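You operate a simulated robot arm through the tools that you are given. There is no shell and no other tool.

You run a simulated robot arm. Do the job below in one go: nothing can be reset, and whatever is moved stays where it is left.

## Task
Put two scoops of lavender in the green scent tin and close it.
Fine: lay the lid on the table; one press of the plunger is a scoop; spill none; slide out, tin back where it stood. Where these are worked on the way, their far stop is far enough and under half their travel is too little: filler slide.
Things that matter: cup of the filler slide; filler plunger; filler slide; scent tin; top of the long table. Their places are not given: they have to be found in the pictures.

Only the result counts: the job must be done as asked and must still hold three seconds after the hand-in. Knocking over, shifting, dropping, spilling or breaking anything else fails it. Lids that push on must go on centred and level and be pressed home; caps that screw on are set level and turned clockwise until they are tight.

## Robot
A 6-joint arm with a two-finger gripper, fixed in place. Base frame: the origin is at the foot of the arm, x ahead of it, y to its left, z up. Lengths are in mm, angles in rad, forces in N, time in s.
It reaches about 1298 mm from its shoulder. Its first joint turns from -2.601 to 2.601 rad. Payload 1.57 kg.
The TCP is the grasp point between the finger pads, 21 mm short of the fingertips. In the tool frame z runs along the fingers and y along their closing line. The gripper opens to 70 mm. The gripper's body begins 50 mm behind the TCP.
Orientation is that of the tool frame in the base frame, as a unit quaternion [w, x, y, z]. With the fingers straight down and closing along the base's y, the tool's x points along the base's -x, its y along +y and its z along -z.

## Interface
- The arm moves only by the tool play_rows. Its arguments are lists of equal length, an entry for each row: "dr": the turn, a rotation vector about the tool's x, y, z in rad, a list of three; "xyz": the shift along the tool's x, y, z in mm, a list of three; "hand": the closure, from 0 (fully open) to 1 (shut). In form: {"dr": [[ax, ay, az], ...], "xyz": [[tx, ty, tz], ...], "hand": [hand, ...]}. A call has 1 to 20 rows; each row shifts and turns the commanded pose from where the row before left it, along the tool's axes as they then stand. Rows are played at 5 a second. More than 50 mm and 0.15 rad between two rows, or a gripper value outside its range, and nothing of the call is played. A pose out of reach is approached as far as the arm can. The call stops where the force on the tool passes 50 N (or 10 N more than at its start, if that is more) or the arm is blocked; 0.2 s more then pass. Each finger halts on what it meets, pressing with about 22 N; the grip force reading is that of the motor and also rises with nothing between the fingers. The clock runs only during rows and for 0.2 s after the last one: add rows that do not move to give the fingers time. It gives the time, the measured TCP pose, the force on the tool (base axes), the opening and the grip force at its end, in the units of the frame above (readings bear some noise), with the torque about the TCP (base axes, N m) and any sound that the robot's microphone picked up.
- Cameras (640 x 400 px; columns grow to the right, rows downward): "scene" is fixed at [400.2, -651, 1542.9]; the picture's right is [-0.30, 0.95, 0.00], its down [0.94, 0.29, -0.17] and it looks along [-0.16, -0.05, -0.99] (base axes); focal length 299 px, centre (320, 200). "wrist" rides on the gripper at [79, 4, -81] in the tool frame; the picture's right is [-0.05, 1.00, 0.00], its down [-0.67, -0.04, -0.74] and it looks along [-0.74, -0.04, 0.67] (tool axes); focal length 256 px, centre (320, 200).
- camera(camera): a new picture of that camera. The clock stands still meanwhile.
- raise_lower(by): slides the trunk up (or, below 0, down) by that many mm; the arm rides with it, the base frame stays. It gives what a move gives, with no picture.
- probe_pixels(camera, pixels): there is no depth. For up to 12 entries [column, row, z] of the newest picture of that camera ("zoom" is the newest enlarged one), the place [x, y] in the base frame at which the ray of that pixel passes the height z, good to about 2 mm. The clock stands still meanwhile.
- close_up(camera, box): a new picture of the part [left, top, right, bottom] of that camera's present view, enlarged. The clock stands still meanwhile.
- close_job(): hands the job in; it is judged then, once.

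Leave the gripper open and the arm clear of the work at the hand-in unless told otherwise.

The tools are called after ">>>" as name(argument=value, ...) on one line, values as JSON. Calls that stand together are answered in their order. play_rows: Moves the arm, as the interface text tells. Its arguments: {"type":"object","properties":{"dr":{"type":"array","items":{"type":"array","items":{"type":"number"}}},"xyz":{"type":"array","items":{"type":"array","items":{"type":"number"}}},"hand":{"type":"array","items":{"type":"number"}}},"required":["dr","xyz","hand"]} The other tools are called the same way: raise_lower (by) slides the trunk up or down; camera (camera) takes a picture; probe_pixels (camera, pixels) gives the place at which the rays of pixels pass given heights; close_up (camera, box) takes an enlarged picture of a part of a camera's view; close_job () hands the job in.

At the start:

```text
time: 0.0
tool_pos: [277.6, -603.1, 1198.0]
ee_rot: [0.0, 0.0, 1.0, 0.0]
ft_force: [0.8, -0.4, -1.2]
torque: [0.0, 0.01, -0.04]
finger_gap: 70.0
grasp_force: 0.0
trunk travel left (down, up): [-880.0, 90.0]
```

scene: 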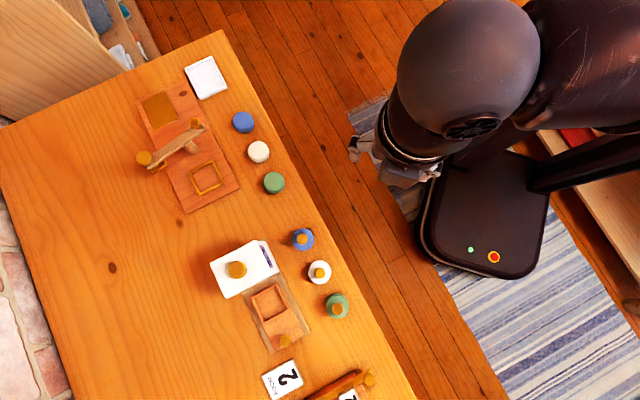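
wrist: 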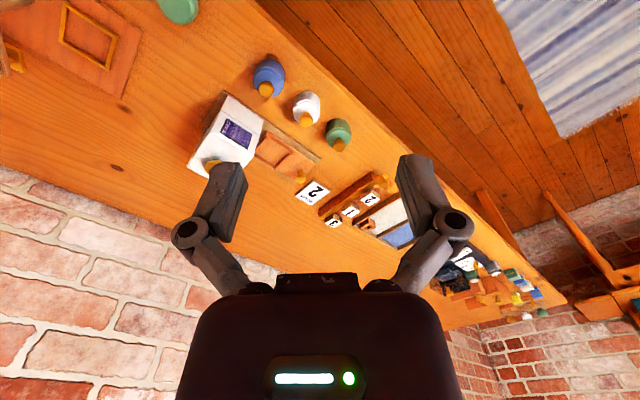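

I see a table with a lever fixture at the top, three tins at (243,122), (259,152), (274,183), bottles or tins with knobs at (303,239), (319,271), (336,305), and a filler at (245,270) with a slide. I'll enlarge these parts to tell them apart.

>>> close_up(camera="scene", box=[200, 220, 400, 345])

>>> close_up(camera="scene", box=[120, 50, 320, 175])

>>> close_up(camera="scene", box=[220, 300, 380, 400])

>>> close_up(camera="wrist", box=[180, 40, 400, 240])

```text
3.20 times, centred on (300, 282) of scene
```

zoom: 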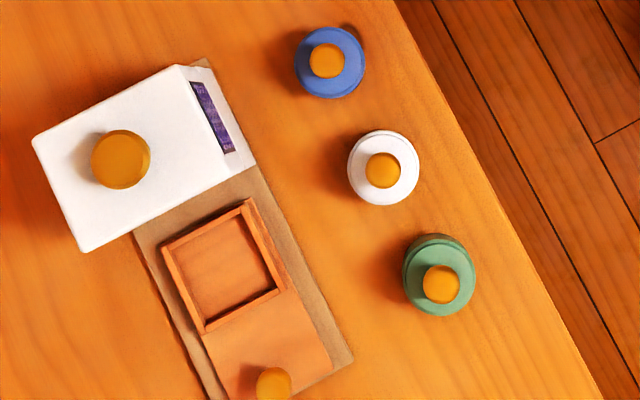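

```text
3.20 times, centred on (220, 112) of scene
```

zoom: 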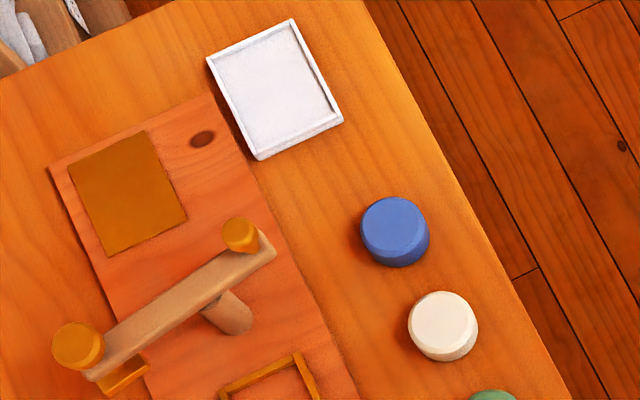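

```text
4.00 times, centred on (300, 350) of scene
```

zoom: 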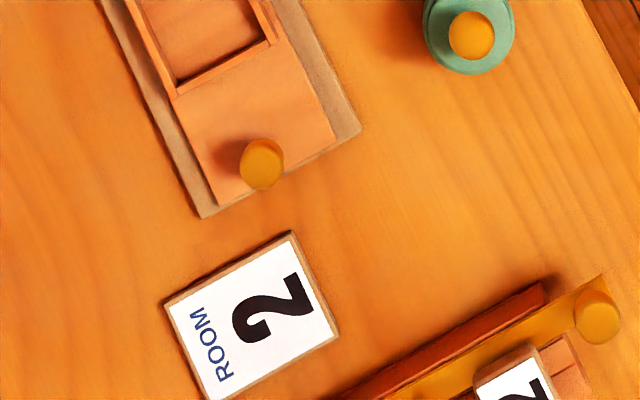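

```text
2.00 times, centred on (290, 140) of wrist
```

zoom: 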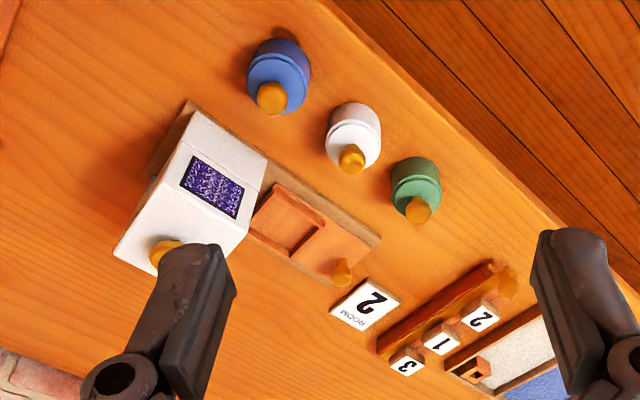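

The filler is the white box with the purple window at about (245,270). Its slide and cup are at (270,300) and the slide knob at (285,341). The lidded green tin is at (336,305). I need the table height, so I'll probe the same points in both cameras at several heights.

>>> probe_pixels(camera="scene", pixels=[[292.5, 358, 600], [292.5, 358, 700], [292.5, 358, 800], [292.5, 358, 900], [337.8, 308.8, 700], [337.8, 308.8, 800], [337.8, 308.8, 900]])

>>> probe_pixels(camera="zoom", pixels=[[372, 278, 600], [372, 278, 700], [372, 278, 800], [372, 278, 900], [330, 310, 700], [330, 310, 800], [402, 296, 700], [402, 296, 800], [418, 209, 700], [418, 209, 800], [418, 209, 900]])

```text
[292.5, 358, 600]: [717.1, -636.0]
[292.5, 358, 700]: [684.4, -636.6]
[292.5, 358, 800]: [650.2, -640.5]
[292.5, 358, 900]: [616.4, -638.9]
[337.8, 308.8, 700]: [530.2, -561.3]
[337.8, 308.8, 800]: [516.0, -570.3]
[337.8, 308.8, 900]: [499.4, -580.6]
```

```text
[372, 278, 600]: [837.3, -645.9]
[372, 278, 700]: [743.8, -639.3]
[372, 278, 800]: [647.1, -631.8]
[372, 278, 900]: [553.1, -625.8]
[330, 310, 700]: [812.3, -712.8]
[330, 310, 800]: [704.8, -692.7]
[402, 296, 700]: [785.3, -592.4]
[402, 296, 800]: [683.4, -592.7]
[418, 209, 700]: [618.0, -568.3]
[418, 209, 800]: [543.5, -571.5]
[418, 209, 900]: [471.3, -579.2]
```

The two cameras agree on a table height of about 795, and the green tin's knob is near (508,-575,850). The table edge lies at about 45° in the base frame, so I'll turn the tool 45° to face the table square on, then pull back for a better wrist view.

>>> play_rows(dr=[[0, 0, 0.1309], [0, 0, 0.1309], [0, 0, 0.1309], [0, 0, 0.1309], [0, 0, 0.1309], [0, 0, 0.1309], [0, 0, 0], [0, 0, 0], [0, 0, 0], [0, 0, 0], [0, 0, 0]], xyz=[[0, 0, 0], [0, 0, 0], [0, 0, 0], [0, 0, 0], [0, 0, 0], [0, 0, 0], [40, 25, 0], [40, 25, 0], [40, 25, 0], [40, 25, 0], [0, 0, 0]], hand=[0, 0, 0, 0, 0, 0, 0, 0, 0, 0, 0])

>>> camera(camera="wrist")

>>> camera(camera="scene")

```text
time: 2.4
tool_pos: [240.2, -447.7, 1198.6]
ee_rot: [0.0, 0.383, 0.924, 0.0]
ft_force: [0.0, 0.3, 0.7]
torque: [-0.02, -0.01, 0.05]
finger_gap: 70.4
grasp_force: 0.1
out of reach, approached as far as the arm can: row 10
trunk travel left (down, up): [-880.0, 90.0]
```

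```text
taken
```

wrist: 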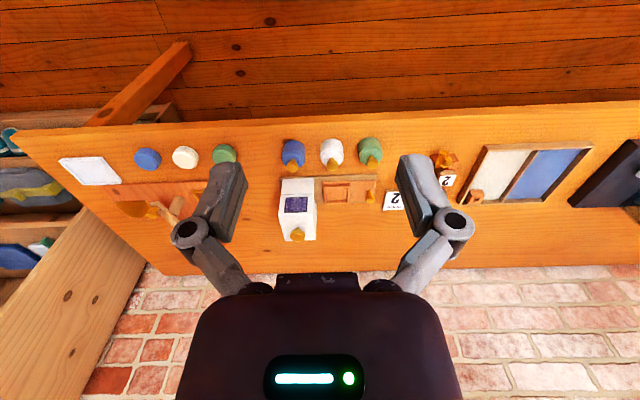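

```text
taken
```

scene: 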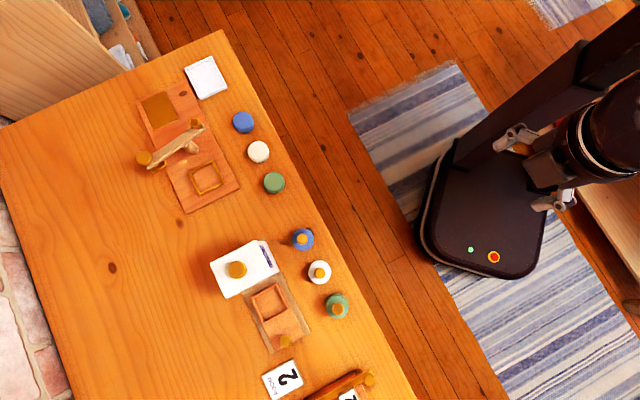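

The scene camera is now unobstructed and the wrist camera faces the table. I'll enlarge the filler and tins in both views.

>>> close_up(camera="wrist", box=[260, 120, 420, 250])

>>> close_up(camera="scene", box=[230, 250, 390, 370])

```text
3.08 times, centred on (340, 185) of wrist
```

zoom: 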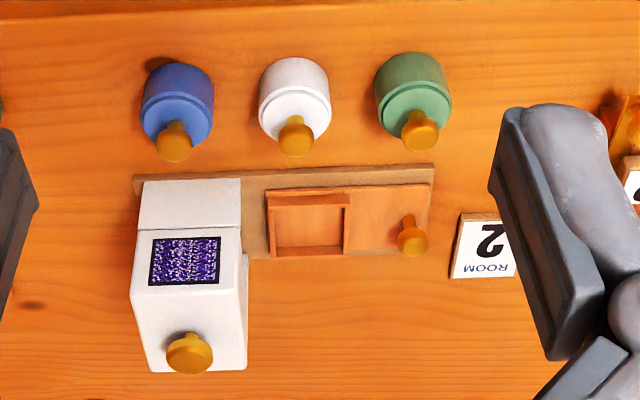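

```text
3.33 times, centred on (310, 310) of scene
```

zoom: 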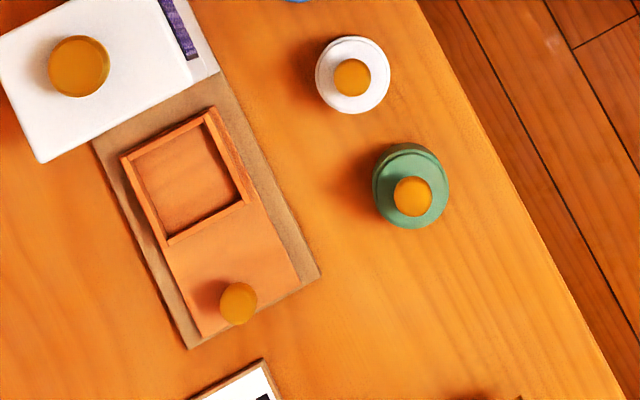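

I'll locate the green tin's knob and rim, the slide knob, the cup corners and the plunger from both views.

>>> probe_pixels(camera="zoom", pixels=[[413, 196, 800], [413, 196, 860], [413, 190, 830], [405, 178, 795], [238, 303, 800], [238, 303, 850], [78, 66, 850], [78, 66, 950], [260, 361, 800], [319, 278, 800], [187, 347, 800], [205, 110, 810]])

>>> probe_pixels(camera="wrist", pixels=[[372.8, 164.5, 800], [372.8, 164.5, 860], [370, 197, 800], [370, 197, 850], [297, 235, 850], [297, 235, 950], [385.5, 189.5, 800], [377, 174, 800], [377, 174, 790]])

```text
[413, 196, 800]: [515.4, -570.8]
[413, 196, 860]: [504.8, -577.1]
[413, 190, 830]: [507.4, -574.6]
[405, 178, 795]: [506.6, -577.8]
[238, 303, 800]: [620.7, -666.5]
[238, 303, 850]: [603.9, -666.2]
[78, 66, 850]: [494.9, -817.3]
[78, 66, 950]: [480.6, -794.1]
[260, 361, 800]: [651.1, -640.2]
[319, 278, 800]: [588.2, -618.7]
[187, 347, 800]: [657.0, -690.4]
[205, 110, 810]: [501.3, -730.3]
```

```text
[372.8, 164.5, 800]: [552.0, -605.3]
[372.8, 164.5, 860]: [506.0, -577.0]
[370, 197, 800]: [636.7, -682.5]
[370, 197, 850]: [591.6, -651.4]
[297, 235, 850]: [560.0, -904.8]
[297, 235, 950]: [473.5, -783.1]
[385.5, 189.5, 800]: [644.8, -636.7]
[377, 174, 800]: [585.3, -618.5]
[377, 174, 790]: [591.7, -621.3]
```

From the two views, the green knob top is at about (505,-577,860), the plunger top at (482,-796,940) and the slide knob top at (611,-666,827). Next I'll move closer for detail.

>>> play_rows(dr=[[0, 0, 0], [0, 0, 0], [0, 0, 0], [0, 0, 0], [0, 0, 0], [0, 0, 0]], xyz=[[-15, 20, 30], [-15, 20, 30], [-15, 20, 30], [-15, 20, 30], [-15, 20, 30], [0, 0, 0]], hand=[0, 0, 0, 0, 0, 0])

>>> camera(camera="wrist")

```text
time: 3.8
tool_pos: [365.3, -429.6, 1198.1]
ee_rot: [0.0, 0.383, 0.924, -0.001]
ft_force: [0.7, -0.7, 0.0]
torque: [-0.03, -0.02, 0.01]
finger_gap: 70.1
grasp_force: 0.1
out of reach, approached as far as the arm can: row 1, 2, 3, 4, 5
trunk travel left (down, up): [-880.0, 90.0]
```

```text
taken
```

wrist: 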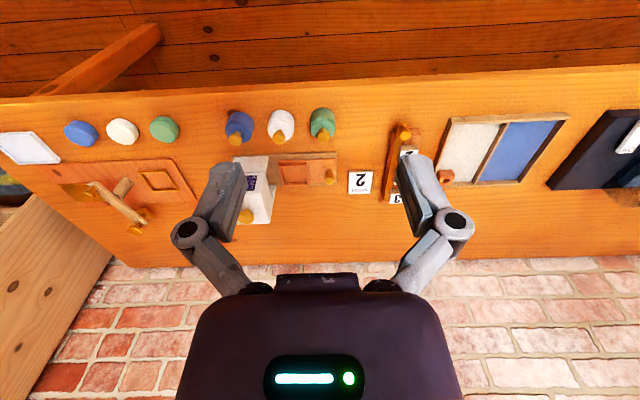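

The arm would not come down; z stayed at 1198. I'll lower the trunk so the arm rides down with it; the tool is at u≈562, in front of the table and clear of it.

>>> raise_lower(by=-200)

>>> camera(camera="wrist")

>>> camera(camera="scene")

```text
time: 6.0
tool_pos: [365.1, -429.2, 998.7]
ee_rot: [0.0, 0.383, 0.924, 0.0]
ft_force: [0.4, 0.7, -0.4]
torque: [0.01, 0.01, 0.01]
finger_gap: 70.1
grasp_force: 0.0
trunk travel left (down, up): [-680.0, 290.0]
```

```text
taken
```

wrist: 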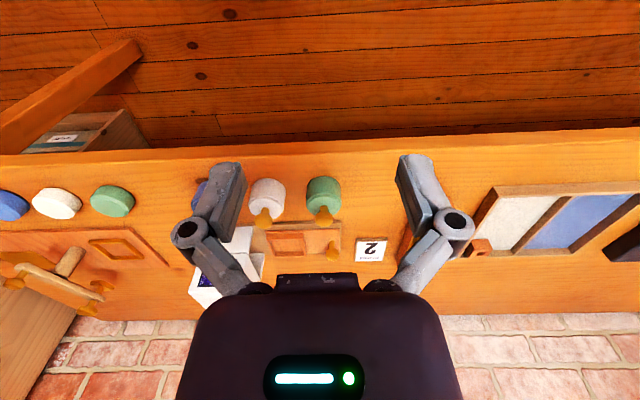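

```text
taken
```

scene: 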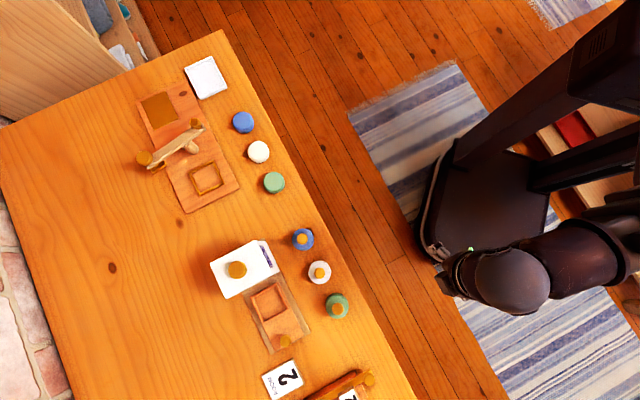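

The tool is now at z≈999. I'll enlarge the tin and slide area for details.

>>> close_up(camera="wrist", box=[240, 165, 400, 265])

>>> close_up(camera="scene", box=[305, 280, 369, 320])

>>> close_up(camera="scene", box=[205, 230, 317, 300])

>>> close_up(camera="scene", box=[240, 275, 320, 355])

```text
4.00 times, centred on (320, 215) of wrist
```

zoom: 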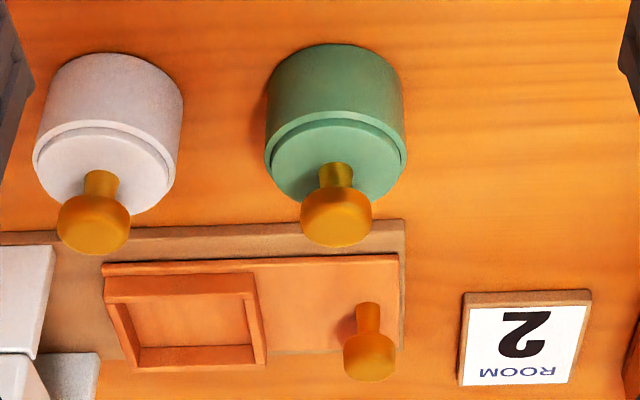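

```text
10.00 times, centred on (337, 300) of scene
```

zoom: 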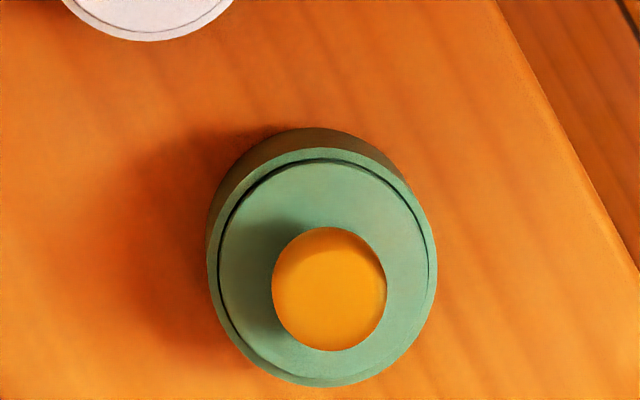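

```text
5.71 times, centred on (261, 265) of scene
```

zoom: 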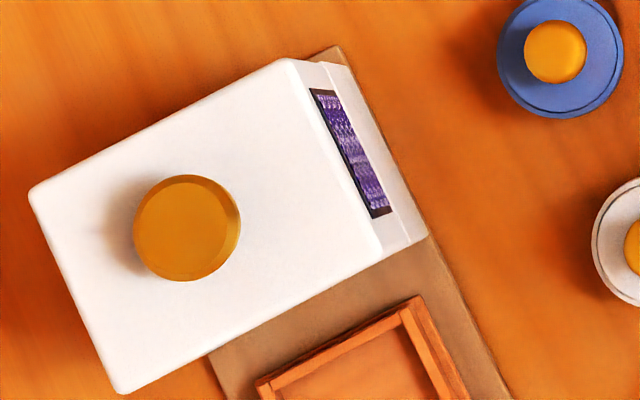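

```text
5.00 times, centred on (280, 315) of scene
```

zoom: 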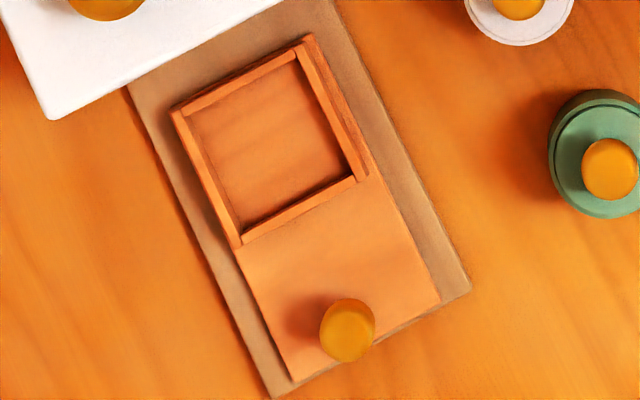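

The lid looks like a plug set inside the tin's rim, with a gold knob about 26 mm across. I'll probe the rim and base edges from both cameras to get the tin's size and place.

>>> probe_pixels(camera="scene", pixels=[[337.2, 306.8, 830], [337.2, 306.8, 840], [325.7, 306.8, 835], [348.7, 306.8, 835], [337.9, 308.9, 860], [336, 292.7, 790], [336.1, 303.4, 790], [337.4, 305.8, 835]])

>>> probe_pixels(camera="wrist", pixels=[[323.75, 175.75, 785], [323.75, 175.75, 790], [323.75, 194.25, 830], [323.75, 194.25, 840], [306.25, 204.5, 835], [341.75, 204.5, 835], [324.25, 220.5, 860], [324.25, 220.5, 865], [367, 242.5, 790], [355, 238.5, 790]])

```text
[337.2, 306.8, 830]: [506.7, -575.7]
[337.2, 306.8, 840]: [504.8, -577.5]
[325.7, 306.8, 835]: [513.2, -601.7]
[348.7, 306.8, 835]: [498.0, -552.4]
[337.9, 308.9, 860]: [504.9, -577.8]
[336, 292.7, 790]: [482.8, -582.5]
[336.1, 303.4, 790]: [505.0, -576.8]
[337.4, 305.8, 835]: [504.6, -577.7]
```

```text
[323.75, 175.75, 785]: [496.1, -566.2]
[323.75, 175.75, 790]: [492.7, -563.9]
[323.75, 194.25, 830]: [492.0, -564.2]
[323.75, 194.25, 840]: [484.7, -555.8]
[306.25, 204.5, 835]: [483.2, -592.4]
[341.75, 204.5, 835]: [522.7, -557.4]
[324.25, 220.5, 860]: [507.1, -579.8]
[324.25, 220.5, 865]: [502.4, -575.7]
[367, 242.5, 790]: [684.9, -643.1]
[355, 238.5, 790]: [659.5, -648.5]
```

The tin centre is about (505.3,-577) with a diameter near 52, the rim at z≈837 and the table near 800. For the next steps I'll turn the tool another 90°, so the fingers close across the table and the camera sits on the right. First I'll test whether the arm can move down and outward.

>>> play_rows(dr=[[0, 0, 0], [0, 0, 0], [0, 0, 0]], xyz=[[-30, 0, 0], [-30, 0, 0], [0, 0, 20]], hand=[0, 0, 0])

```text
time: 6.8
tool_pos: [406.6, -472.1, 998.3]
ee_rot: [0.0, 0.382, 0.924, 0.0]
ft_force: [-0.3, -0.3, 0.0]
torque: [0.02, 0.01, -0.01]
finger_gap: 70.0
grasp_force: 0.0
out of reach, approached as far as the arm can: row 3
trunk travel left (down, up): [-680.0, 290.0]
```

The outward move worked, but downward is blocked at this trunk height. I'll test whether the arm can move up from here, to learn its vertical range.

>>> play_rows(dr=[[0, 0, 0], [0, 0, 0], [0, 0, 0]], xyz=[[0, 0, -30], [0, 0, -30], [0, 0, 0]], hand=[0, 0, 0])

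```text
time: 7.6
tool_pos: [407.4, -473.0, 997.6]
ee_rot: [0.0, 0.383, 0.924, -0.001]
ft_force: [-0.8, 0.0, 0.3]
torque: [0.0, 0.01, 0.01]
finger_gap: 70.1
grasp_force: 0.0
out of reach, approached as far as the arm can: row 1, 2
trunk travel left (down, up): [-680.0, 290.0]
```

It can't move up either, so vertical motion seems to come only from the trunk. I'll test whether small tilts are possible.

>>> play_rows(dr=[[0.1, 0, 0], [-0.1, 0, 0], [0, 0, 0]], xyz=[[0, 0, 0], [0, 0, 0], [0, 0, 0]], hand=[0, 0, 0])

>>> play_rows(dr=[[0, 0.1, 0], [0, 0, 0], [0, 0, 0]], xyz=[[0, 0, 0], [0, 0, 0], [0, 0, 0]], hand=[0, 0, 0])

```text
time: 8.4
tool_pos: [407.1, -472.1, 997.8]
ee_rot: [-0.001, 0.382, 0.924, 0.0]
ft_force: [-0.8, 0.3, -0.2]
torque: [-0.01, -0.05, -0.02]
finger_gap: 70.1
grasp_force: 0.1
trunk travel left (down, up): [-680.0, 290.0]
```

```text
time: 9.2
tool_pos: [407.8, -472.1, 999.3]
ee_rot: [-0.047, 0.382, 0.923, 0.019]
ft_force: [0.6, -0.7, -0.9]
torque: [-0.01, -0.01, -0.02]
finger_gap: 69.9
grasp_force: 0.0
trunk travel left (down, up): [-680.0, 290.0]
```

Tilts work, so heights come from the trunk and the arm moves only in the horizontal plane. I'll undo the tilt and turn the tool +90° about its z, so that tool x points along +v and y along +u.

>>> play_rows(dr=[[0, -0.1, 0], [0, 0, 0.1428], [0, 0, 0.1428], [0, 0, 0.1428], [0, 0, 0.1428], [0, 0, 0.1428], [0, 0, 0.1428], [0, 0, 0.1428], [0, 0, 0.1428], [0, 0, 0.1428], [0, 0, 0.1428], [0, 0, 0.1428], [0, 0, 0]], xyz=[[0, 0, 0], [0, 0, 0], [0, 0, 0], [0, 0, 0], [0, 0, 0], [0, 0, 0], [0, 0, 0], [0, 0, 0], [0, 0, 0], [0, 0, 0], [0, 0, 0], [0, 0, 0], [0, 0, 0]], hand=[0, 0, 0, 0, 0, 0, 0, 0, 0, 0, 0, 0, 0])

>>> camera(camera="wrist")

>>> camera(camera="scene")

```text
time: 12.0
tool_pos: [405.7, -473.5, 998.8]
ee_rot: [-0.001, 0.924, 0.382, 0.0]
ft_force: [0.8, -0.7, -0.5]
torque: [0.02, 0.02, 0.04]
finger_gap: 70.0
grasp_force: 0.1
trunk travel left (down, up): [-680.0, 290.0]
```

```text
taken
```

wrist: 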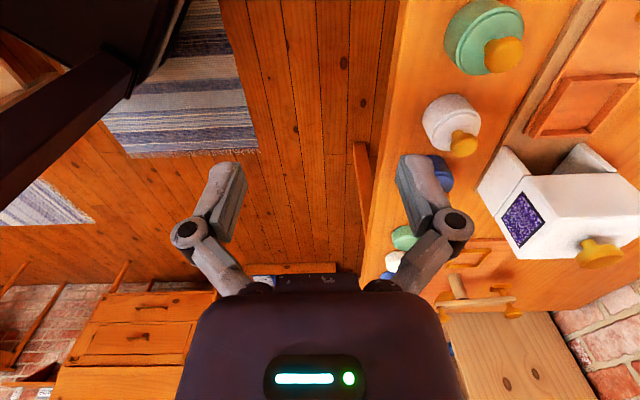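

```text
taken
```

scene: 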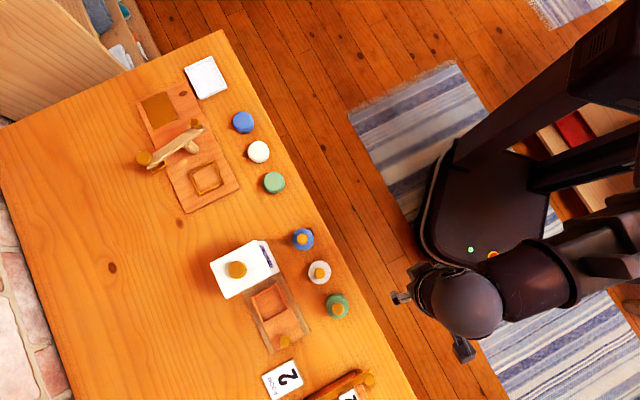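

The turn worked: the fingers now close along u and the camera is on the right side. I'll enlarge the filler in this view to understand its opening.

>>> close_up(camera="wrist", box=[400, 0, 640, 280])

```text
1.43 times, centred on (520, 140) of wrist
```

zoom: 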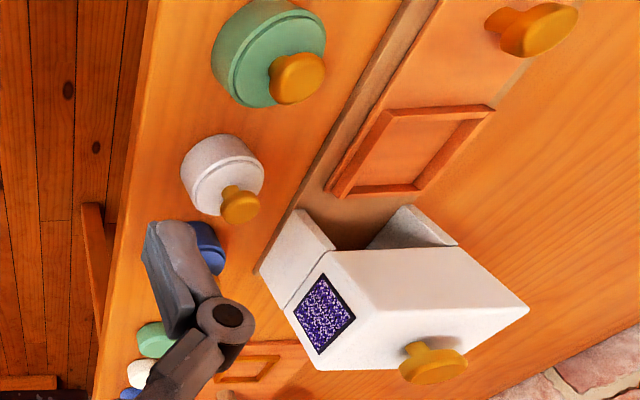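

The filler is a bridge-shaped box on a base plate, and the slide runs in under it along -v. Next I'll move outward to stand directly over the green tin at u≈765.3, v≈-50.7.

>>> play_rows(dr=[[0, 0, 0], [0, 0, 0], [0, 0, 0], [0, 0, 0], [0, 0, 0]], xyz=[[-1, 36, 0], [-1, 36, 0], [-1, 36, 0], [0, 35.6, 0], [0, 0, 0]], hand=[0, 0, 0, 0, 0])

>>> camera(camera="wrist")

```text
time: 13.2
tool_pos: [507.7, -575.3, 998.9]
ee_rot: [0.001, 0.924, 0.382, 0.0]
ft_force: [1.1, -0.2, -0.2]
torque: [0.02, 0.0, -0.01]
finger_gap: 70.1
grasp_force: 0.1
trunk travel left (down, up): [-680.0, 290.0]
```

```text
taken
```

wrist: 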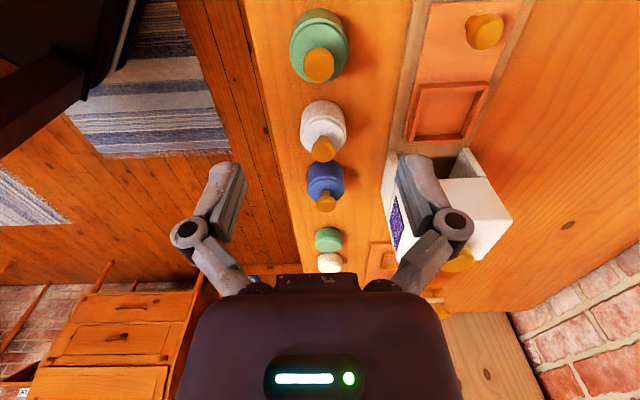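

I'm now over the green tin, with its knob at (319,66). I'll zoom in and probe its edges from this steep angle.

>>> close_up(camera="wrist", box=[260, 0, 388, 90])

>>> close_up(camera="wrist", box=[380, 0, 556, 180])

```text
4.44 times, centred on (324, 45) of wrist
```

zoom: 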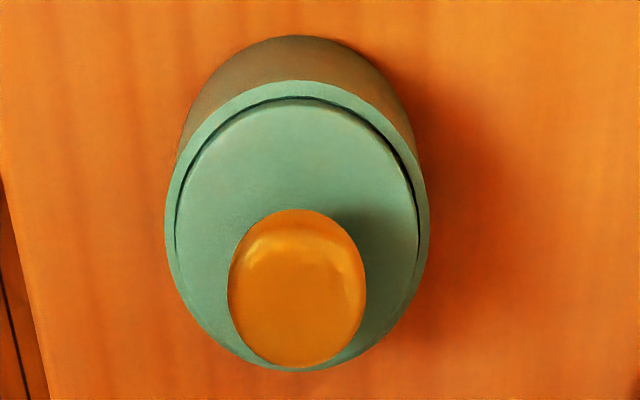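

```text
2.22 times, centred on (468, 90) of wrist
```

zoom: 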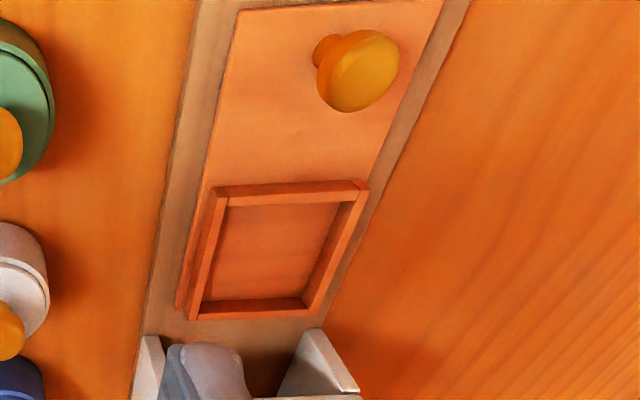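

I'll probe these tin points, and the slide knob and cup corners in the second zoom, at candidate heights.

>>> probe_pixels(camera="wrist", pixels=[[318.8, 64.8, 862], [318.7, 50.9, 837], [319.5, 18, 837], [318.5, 83.5, 837], [288.9, 50, 837], [348.5, 50, 837], [318.4, 8.1, 800], [318.4, 8.1, 790]])

>>> probe_pixels(camera="zoom", pixels=[[370, 65, 827], [216, 187, 815], [366, 181, 815], [190, 318, 815], [318, 318, 815], [229, 205, 815], [203, 300, 815], [306, 297, 815], [352, 200, 815], [238, 10, 805]])

```text
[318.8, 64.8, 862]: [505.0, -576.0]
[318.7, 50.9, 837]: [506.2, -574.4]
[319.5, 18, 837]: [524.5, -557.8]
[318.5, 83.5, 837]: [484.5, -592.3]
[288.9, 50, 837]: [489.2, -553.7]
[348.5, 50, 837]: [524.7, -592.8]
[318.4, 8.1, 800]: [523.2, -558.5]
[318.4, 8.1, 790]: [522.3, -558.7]
```

```text
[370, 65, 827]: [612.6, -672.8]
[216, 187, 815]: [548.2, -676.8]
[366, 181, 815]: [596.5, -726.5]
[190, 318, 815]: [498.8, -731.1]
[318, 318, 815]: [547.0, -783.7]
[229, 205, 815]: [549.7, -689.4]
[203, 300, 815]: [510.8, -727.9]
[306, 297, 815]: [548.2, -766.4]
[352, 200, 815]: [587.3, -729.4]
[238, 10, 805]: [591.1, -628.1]
```

The tin centre averages to about u=764.7, v=-50.5; the cup centre is near u=903, v=-127 and the plunger at u≈904, v≈-222. I'll make a small centring move, then lower 90 mm and look again.

>>> play_rows(dr=[[0, 0, 0], [0, 0, 0]], xyz=[[-2.7, -1.1, 0], [0, 0, 0]], hand=[0, 0])

>>> raise_lower(by=-90)

>>> camera(camera="wrist")

>>> camera(camera="scene")

```text
time: 13.8
tool_pos: [504.7, -577.4, 998.3]
ee_rot: [-0.001, 0.924, 0.382, 0.0]
ft_force: [0.4, 0.4, 0.4]
torque: [0.02, 0.01, -0.03]
finger_gap: 70.2
grasp_force: 0.0
trunk travel left (down, up): [-680.0, 290.0]
```

```text
time: 15.0
tool_pos: [503.6, -577.7, 907.5]
ee_rot: [0.0, 0.924, 0.383, 0.0]
ft_force: [-0.4, -0.3, 0.4]
torque: [0.02, -0.03, -0.01]
finger_gap: 69.9
grasp_force: 0.1
trunk travel left (down, up): [-590.0, 380.0]
```

```text
taken
```

wrist: 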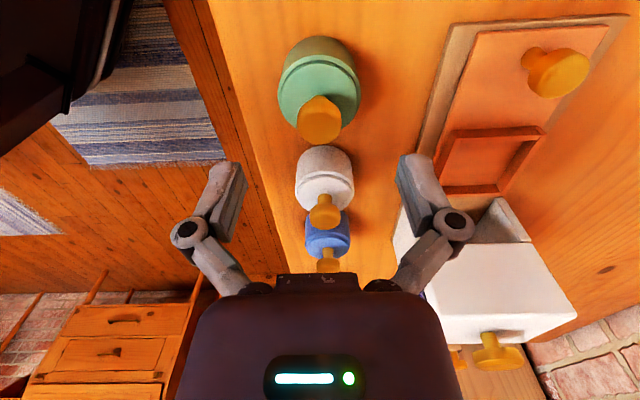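

```text
taken
```

scene: 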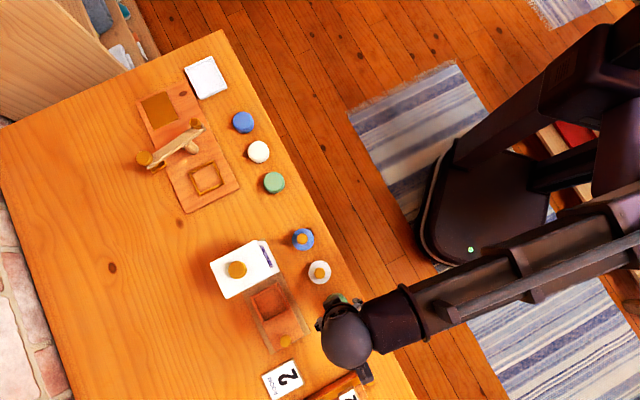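

At z≈907 the tin fills more of the wrist view, with its knob top at (319,120). I'll zoom in again and probe.

>>> close_up(camera="wrist", box=[256, 20, 384, 150])

>>> close_up(camera="wrist", box=[410, 0, 640, 210])

```text
3.08 times, centred on (320, 85) of wrist
```

zoom: 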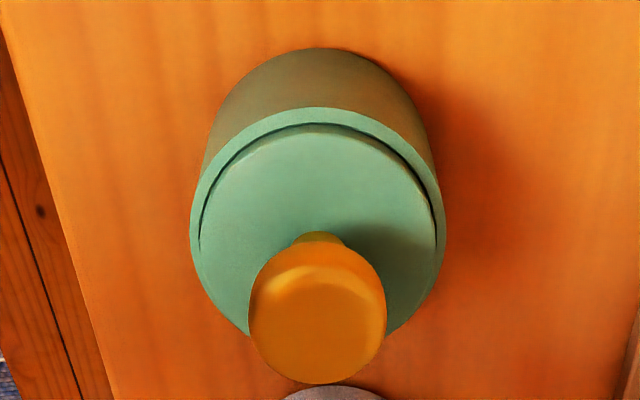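

```text
1.90 times, centred on (525, 105) of wrist
```

zoom: 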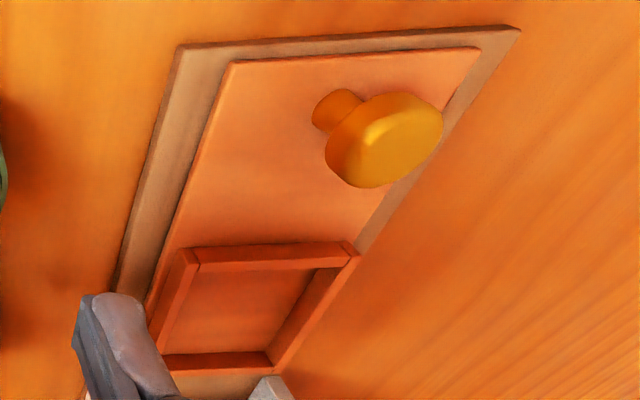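

I'll probe the rim, base and knob edges here.

>>> probe_pixels(camera="wrist", pixels=[[319.0, 124.0, 862], [319.5, 54.8, 837], [319.5, 35.6, 800], [319.5, 35.6, 790], [277.75, 90, 837], [360.95, 90, 837], [296.6, 124, 860], [341.5, 124, 860]])

>>> probe_pixels(camera="zoom", pixels=[[388, 135, 825], [388, 135, 835], [185, 250, 815], [342, 243, 815], [200, 262, 815], [343, 257, 815], [270, 353, 815], [178, 46, 800], [519, 28, 800], [232, 62, 805], [480, 48, 805]])

```text
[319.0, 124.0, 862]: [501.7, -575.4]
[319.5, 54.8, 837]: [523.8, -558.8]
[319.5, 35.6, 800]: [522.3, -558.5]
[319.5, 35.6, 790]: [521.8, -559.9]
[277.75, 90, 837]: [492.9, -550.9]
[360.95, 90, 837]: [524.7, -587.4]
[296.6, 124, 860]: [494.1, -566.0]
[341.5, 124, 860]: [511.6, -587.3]
```

```text
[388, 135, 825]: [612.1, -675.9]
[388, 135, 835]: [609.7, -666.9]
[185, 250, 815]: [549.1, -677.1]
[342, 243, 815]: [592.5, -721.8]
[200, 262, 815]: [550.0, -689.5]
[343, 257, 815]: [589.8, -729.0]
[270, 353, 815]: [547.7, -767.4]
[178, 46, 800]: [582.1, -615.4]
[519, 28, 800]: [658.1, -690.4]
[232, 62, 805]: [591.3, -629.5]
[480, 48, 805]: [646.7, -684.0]
```

The tin's axis is at column 319.3, against 320 for the tool axis, so u is centred; I'll nudge +1.2 in v. Then I'll lower to TCP z≈864, with the fingertips at about 843, just above the lid disc.

>>> play_rows(dr=[[0, 0, 0], [0, 0, 0]], xyz=[[1.2, 0, 0], [0, 0, 0]], hand=[0, 0])

>>> raise_lower(by=-43)

>>> camera(camera="wrist")

```text
time: 15.6
tool_pos: [506.2, -576.0, 908.1]
ee_rot: [0.0, 0.924, 0.383, 0.001]
ft_force: [-0.4, -0.9, -0.3]
torque: [0.02, 0.0, 0.01]
finger_gap: 69.8
grasp_force: 0.0
trunk travel left (down, up): [-590.0, 380.0]
```

```text
time: 16.5
tool_pos: [504.9, -576.6, 865.8]
ee_rot: [0.0, 0.924, 0.382, 0.0]
ft_force: [-0.4, 1.2, 0.0]
torque: [0.01, -0.01, -0.01]
finger_gap: 69.9
grasp_force: 0.0
trunk travel left (down, up): [-547.0, 423.0]
```

```text
taken
```

wrist: 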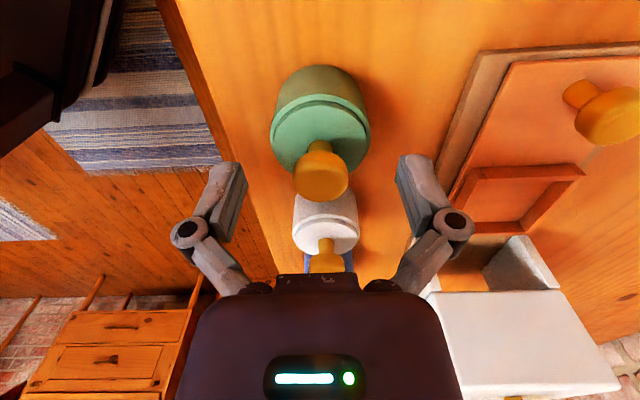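

The knob sits between the fingers at column 320, with its top near the TCP. Next I'll close on it.

>>> play_rows(dr=[[0, 0, 0], [0, 0, 0], [0, 0, 0], [0, 0, 0], [0, 0, 0]], xyz=[[0, 0, 0], [0, 0, 0], [0, 0, 0], [0, 0, 0], [0, 0, 0]], hand=[0.3, 0.5, 0.7, 1, 1])

>>> camera(camera="wrist")

```text
time: 17.7
tool_pos: [504.9, -576.3, 865.1]
ee_rot: [0.001, 0.924, 0.383, 0.001]
ft_force: [-0.7, -0.5, -0.1]
torque: [0.01, 0.01, -0.03]
finger_gap: 21.6
grasp_force: 22.0
trunk travel left (down, up): [-547.0, 423.0]
heard: snap
```

```text
taken
```

wrist: 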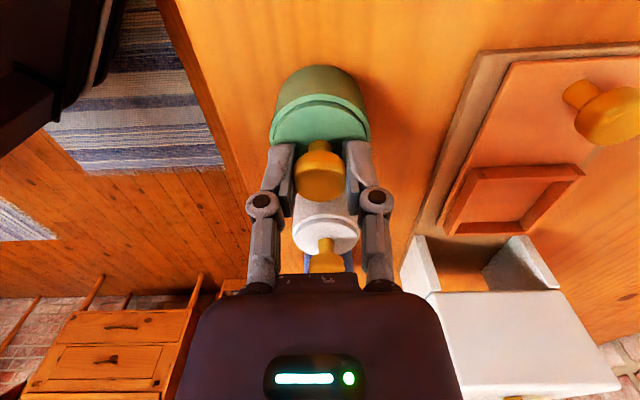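

I've gripped something 21.6 mm wide at 22 N and heard a snap. I'll lift a little with the trunk and check the force and picture.

>>> raise_lower(by=6)

>>> camera(camera="wrist")

```text
time: 18.2
tool_pos: [506.1, -576.9, 871.9]
ee_rot: [0.0, 0.924, 0.382, 0.0]
ft_force: [-0.7, 0.0, 0.3]
torque: [-0.01, 0.01, 0.02]
finger_gap: 21.5
grasp_force: 22.3
trunk travel left (down, up): [-553.0, 417.0]
```

```text
taken
```

wrist: 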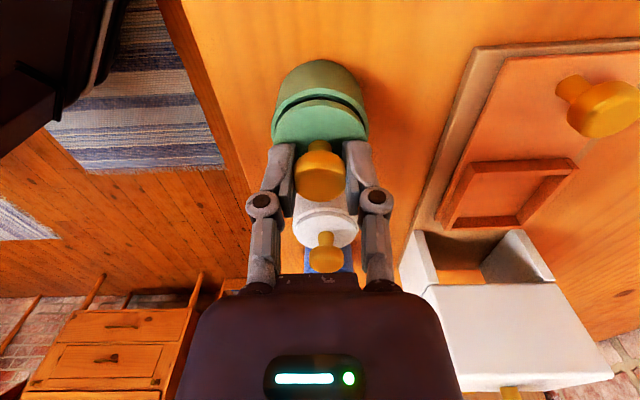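

The lid is coming up and a dark gap shows, with little force. I'll lift it well clear.

>>> raise_lower(by=44)

>>> camera(camera="wrist")

>>> camera(camera="scene")

```text
time: 19.1
tool_pos: [505.0, -577.1, 915.7]
ee_rot: [0.0, 0.924, 0.382, 0.0]
ft_force: [0.0, 0.3, 0.1]
torque: [0.0, 0.02, -0.03]
finger_gap: 21.6
grasp_force: 22.4
trunk travel left (down, up): [-597.0, 373.0]
```

```text
taken
```

wrist: 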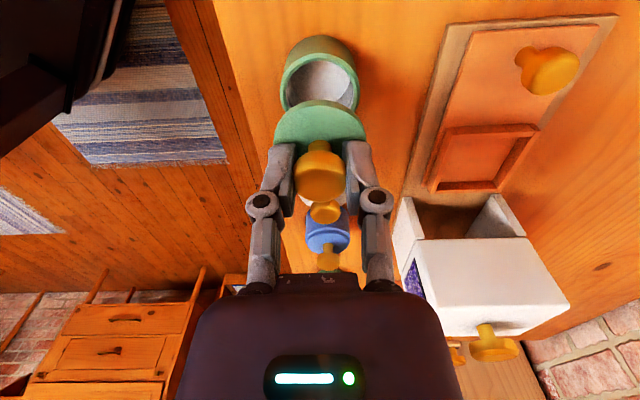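

```text
taken
```

scene: 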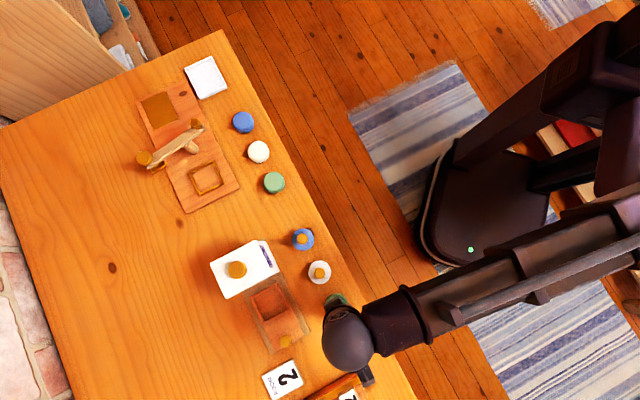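

The lid is off and the tin stayed in place, open and empty. I'll carry the lid +85 mm along v to clear table, then zoom in to see its thickness before lowering.

>>> play_rows(dr=[[0, 0, 0], [0, 0, 0], [0, 0, 0], [0, 0, 0]], xyz=[[28, 0, 0], [28, 0, 0], [29, 0, 0], [0, 0, 0]], hand=[1, 1, 1, 1])

>>> camera(camera="wrist")

>>> close_up(camera="wrist", box=[240, 80, 400, 220])

>>> camera(camera="scene")

```text
time: 20.1
tool_pos: [567.5, -516.6, 915.3]
ee_rot: [0.0, 0.924, 0.383, -0.001]
ft_force: [0.5, 0.0, 0.6]
torque: [-0.01, -0.02, 0.0]
finger_gap: 21.6
grasp_force: 22.3
trunk travel left (down, up): [-597.0, 373.0]
```

```text
taken
```

wrist: 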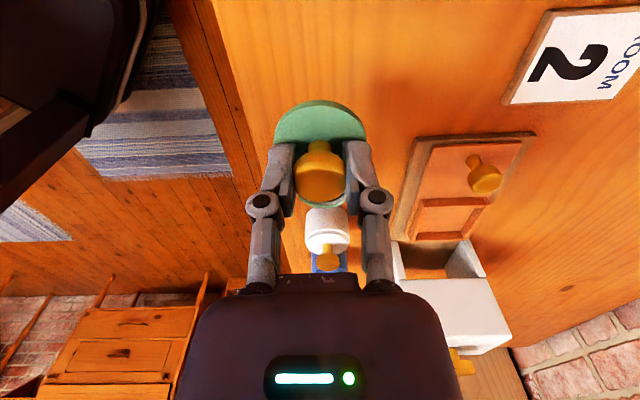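

```text
2.86 times, centred on (320, 150) of wrist
```

zoom: 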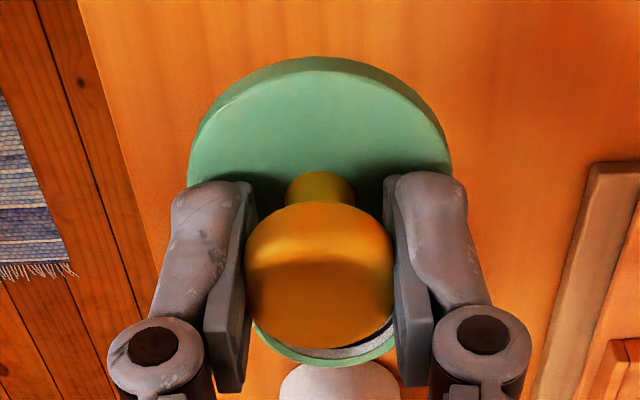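

```text
taken
```

scene: 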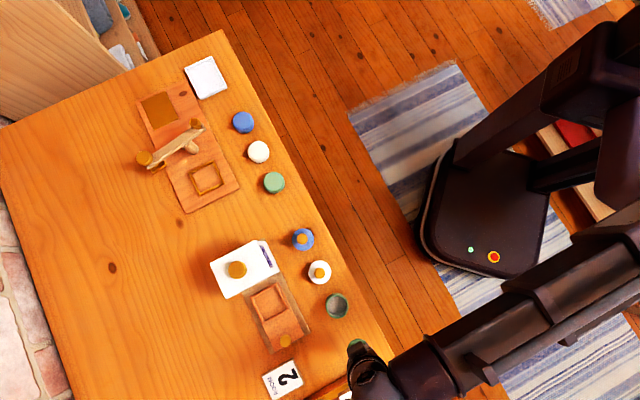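

The lid is a thin disc held level. Its landing spot, about scene pixel (353,337), is free table. I'll lower in stages and watch for contact.

>>> raise_lower(by=-70)

>>> close_up(camera="wrist", box=[240, 80, 400, 220])

```text
time: 21.2
tool_pos: [566.5, -516.8, 845.4]
ee_rot: [0.0, 0.924, 0.383, 0.0]
ft_force: [0.3, -0.4, 0.1]
torque: [-0.02, 0.0, 0.0]
finger_gap: 21.7
grasp_force: 22.3
trunk travel left (down, up): [-527.0, 443.0]
```

```text
2.86 times, centred on (320, 150) of wrist
```

zoom: 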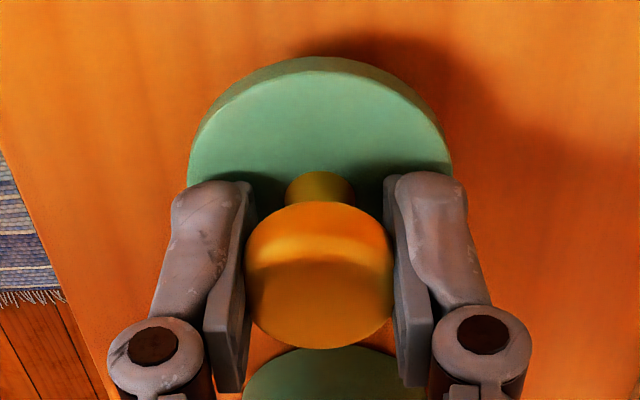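

The shadow shows the lid is still a bit above the table, so I'll continue in smaller steps.

>>> raise_lower(by=-8)

>>> raise_lower(by=-3)

>>> raise_lower(by=-2)

>>> close_up(camera="wrist", box=[240, 80, 400, 220])

```text
time: 21.8
tool_pos: [567.4, -515.3, 836.8]
ee_rot: [-0.001, 0.924, 0.382, 0.0]
ft_force: [0.2, 0.1, -1.7]
torque: [-0.03, -0.02, -0.01]
finger_gap: 21.2
grasp_force: 22.4
trunk travel left (down, up): [-519.0, 451.0]
```

```text
time: 22.3
tool_pos: [567.9, -516.5, 835.4]
ee_rot: [0.0, 0.924, 0.383, 0.0]
ft_force: [0.2, -0.4, 0.1]
torque: [0.02, 0.03, 0.03]
finger_gap: 21.4
grasp_force: 22.2
trunk travel left (down, up): [-516.0, 454.0]
```

```text
time: 22.8
tool_pos: [566.9, -516.1, 833.7]
ee_rot: [0.001, 0.924, 0.383, 0.001]
ft_force: [2.3, -2.7, 19.6]
torque: [-0.03, -0.04, 0.03]
finger_gap: 21.5
grasp_force: 21.6
trunk travel left (down, up): [-514.0, 456.0]
```

```text
2.86 times, centred on (320, 150) of wrist
```

zoom: 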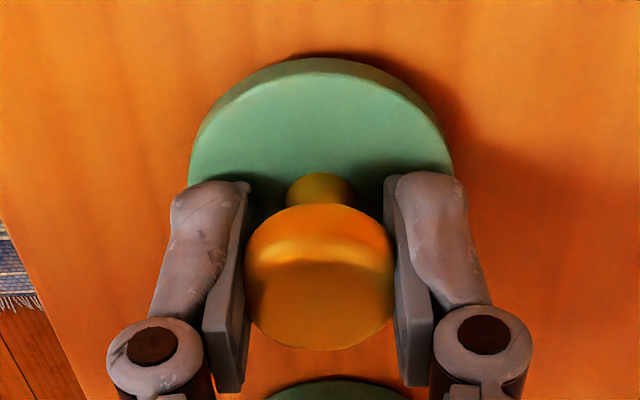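

The force rose to about 20 N at TCP z≈833.5, so the lid is on the table. I'll ease up 1 mm and open the fingers.

>>> raise_lower(by=1.2)

>>> play_rows(dr=[[0, 0, 0], [0, 0, 0], [0, 0, 0], [0, 0, 0]], xyz=[[0, 0, 0], [0, 0, 0], [0, 0, 0], [0, 0, 0]], hand=[0.6, 0.4, 0.2, 0])

>>> close_up(camera="wrist", box=[240, 80, 400, 220])

```text
time: 23.3
tool_pos: [566.0, -516.4, 834.5]
ee_rot: [0.0, 0.924, 0.383, 0.0]
ft_force: [-0.3, -0.7, 5.0]
torque: [0.03, 0.03, -0.01]
finger_gap: 21.4
grasp_force: 22.3
trunk travel left (down, up): [-515.0, 455.0]
```

```text
time: 24.3
tool_pos: [566.6, -515.8, 833.7]
ee_rot: [0.0, 0.924, 0.383, 0.0]
ft_force: [0.9, -0.3, 0.0]
torque: [-0.02, -0.01, 0.0]
finger_gap: 69.7
grasp_force: 0.1
trunk travel left (down, up): [-515.0, 455.0]
```

```text
2.86 times, centred on (320, 150) of wrist
```

zoom: 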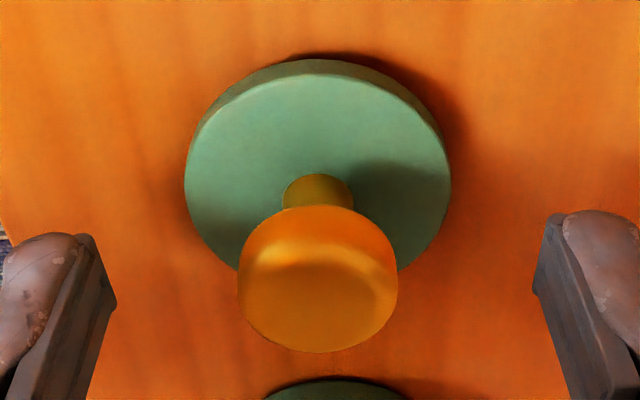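

The lid rests flat on the table. I'll raise the trunk and go back over the tin (-85 along v).

>>> raise_lower(by=80)

>>> play_rows(dr=[[0, 0, 0], [0, 0, 0], [0, 0, 0], [0, 0, 0]], xyz=[[-28, 0, 0], [-28, 0, 0], [-29, 0, 0], [0, 0, 0]], hand=[0, 0, 0, 0])

>>> camera(camera="wrist")

>>> close_up(camera="wrist", box=[256, 20, 384, 150])

>>> camera(camera="scene")

```text
time: 25.5
tool_pos: [567.2, -516.4, 913.7]
ee_rot: [0.0, 0.924, 0.383, 0.0]
ft_force: [-0.2, -0.3, -0.9]
torque: [0.02, 0.0, 0.0]
finger_gap: 70.2
grasp_force: 0.0
trunk travel left (down, up): [-595.0, 375.0]
```

```text
time: 26.5
tool_pos: [507.2, -575.2, 913.1]
ee_rot: [0.0, 0.924, 0.382, 0.0]
ft_force: [0.5, 0.5, -0.5]
torque: [0.0, -0.01, 0.0]
finger_gap: 70.1
grasp_force: 0.1
trunk travel left (down, up): [-595.0, 375.0]
```

```text
taken
```

wrist: 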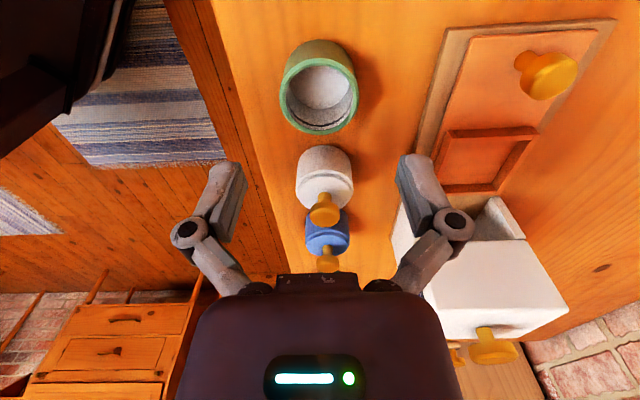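

```text
3.08 times, centred on (320, 85) of wrist
```

zoom: 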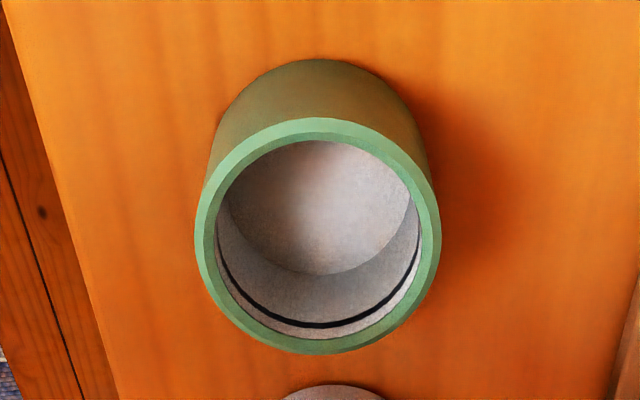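

```text
taken
```

scene: 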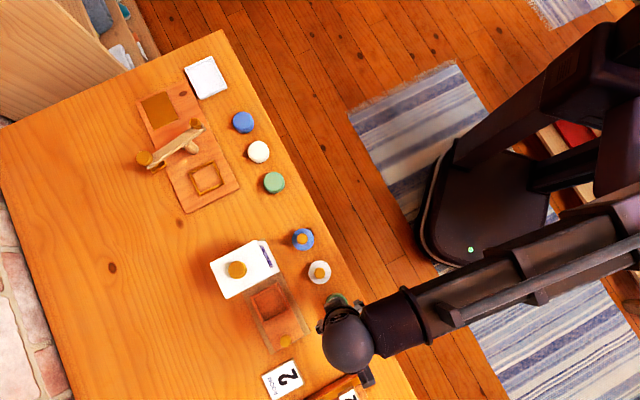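

The open tin's rim centre is at column 319.2 and its row extents match the tool axis, so the alignment is within about 0.5 mm. I'll nudge -0.3 in u, lower so the fingertips are about 20 mm below the rim (TCP≈840), and check before closing.

>>> play_rows(dr=[[0, 0, 0], [0, 0, 0]], xyz=[[0, -0.3, 0], [0, 0, 0]], hand=[0, 0])

>>> raise_lower(by=-50)

>>> camera(camera="wrist")

```text
time: 27.1
tool_pos: [506.5, -575.8, 914.7]
ee_rot: [0.0, 0.924, 0.383, 0.0]
ft_force: [0.6, -0.5, 0.0]
torque: [0.02, 0.0, 0.02]
finger_gap: 70.1
grasp_force: 0.1
trunk travel left (down, up): [-595.0, 375.0]
```

```text
time: 28.0
tool_pos: [507.8, -575.1, 863.1]
ee_rot: [0.0, 0.924, 0.383, 0.001]
ft_force: [0.5, -0.8, 0.4]
torque: [0.02, 0.0, -0.03]
finger_gap: 69.6
grasp_force: 0.0
trunk travel left (down, up): [-545.0, 425.0]
```

```text
taken
```

wrist: 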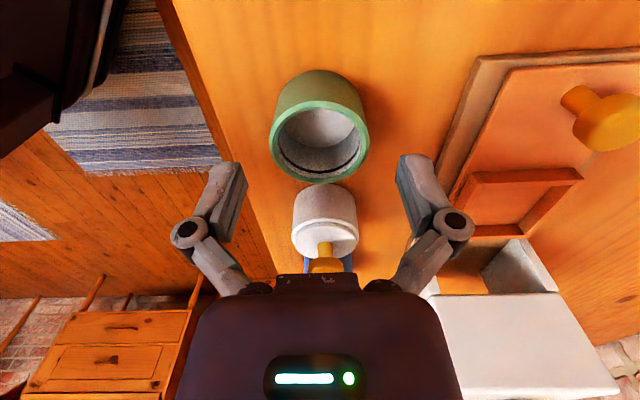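

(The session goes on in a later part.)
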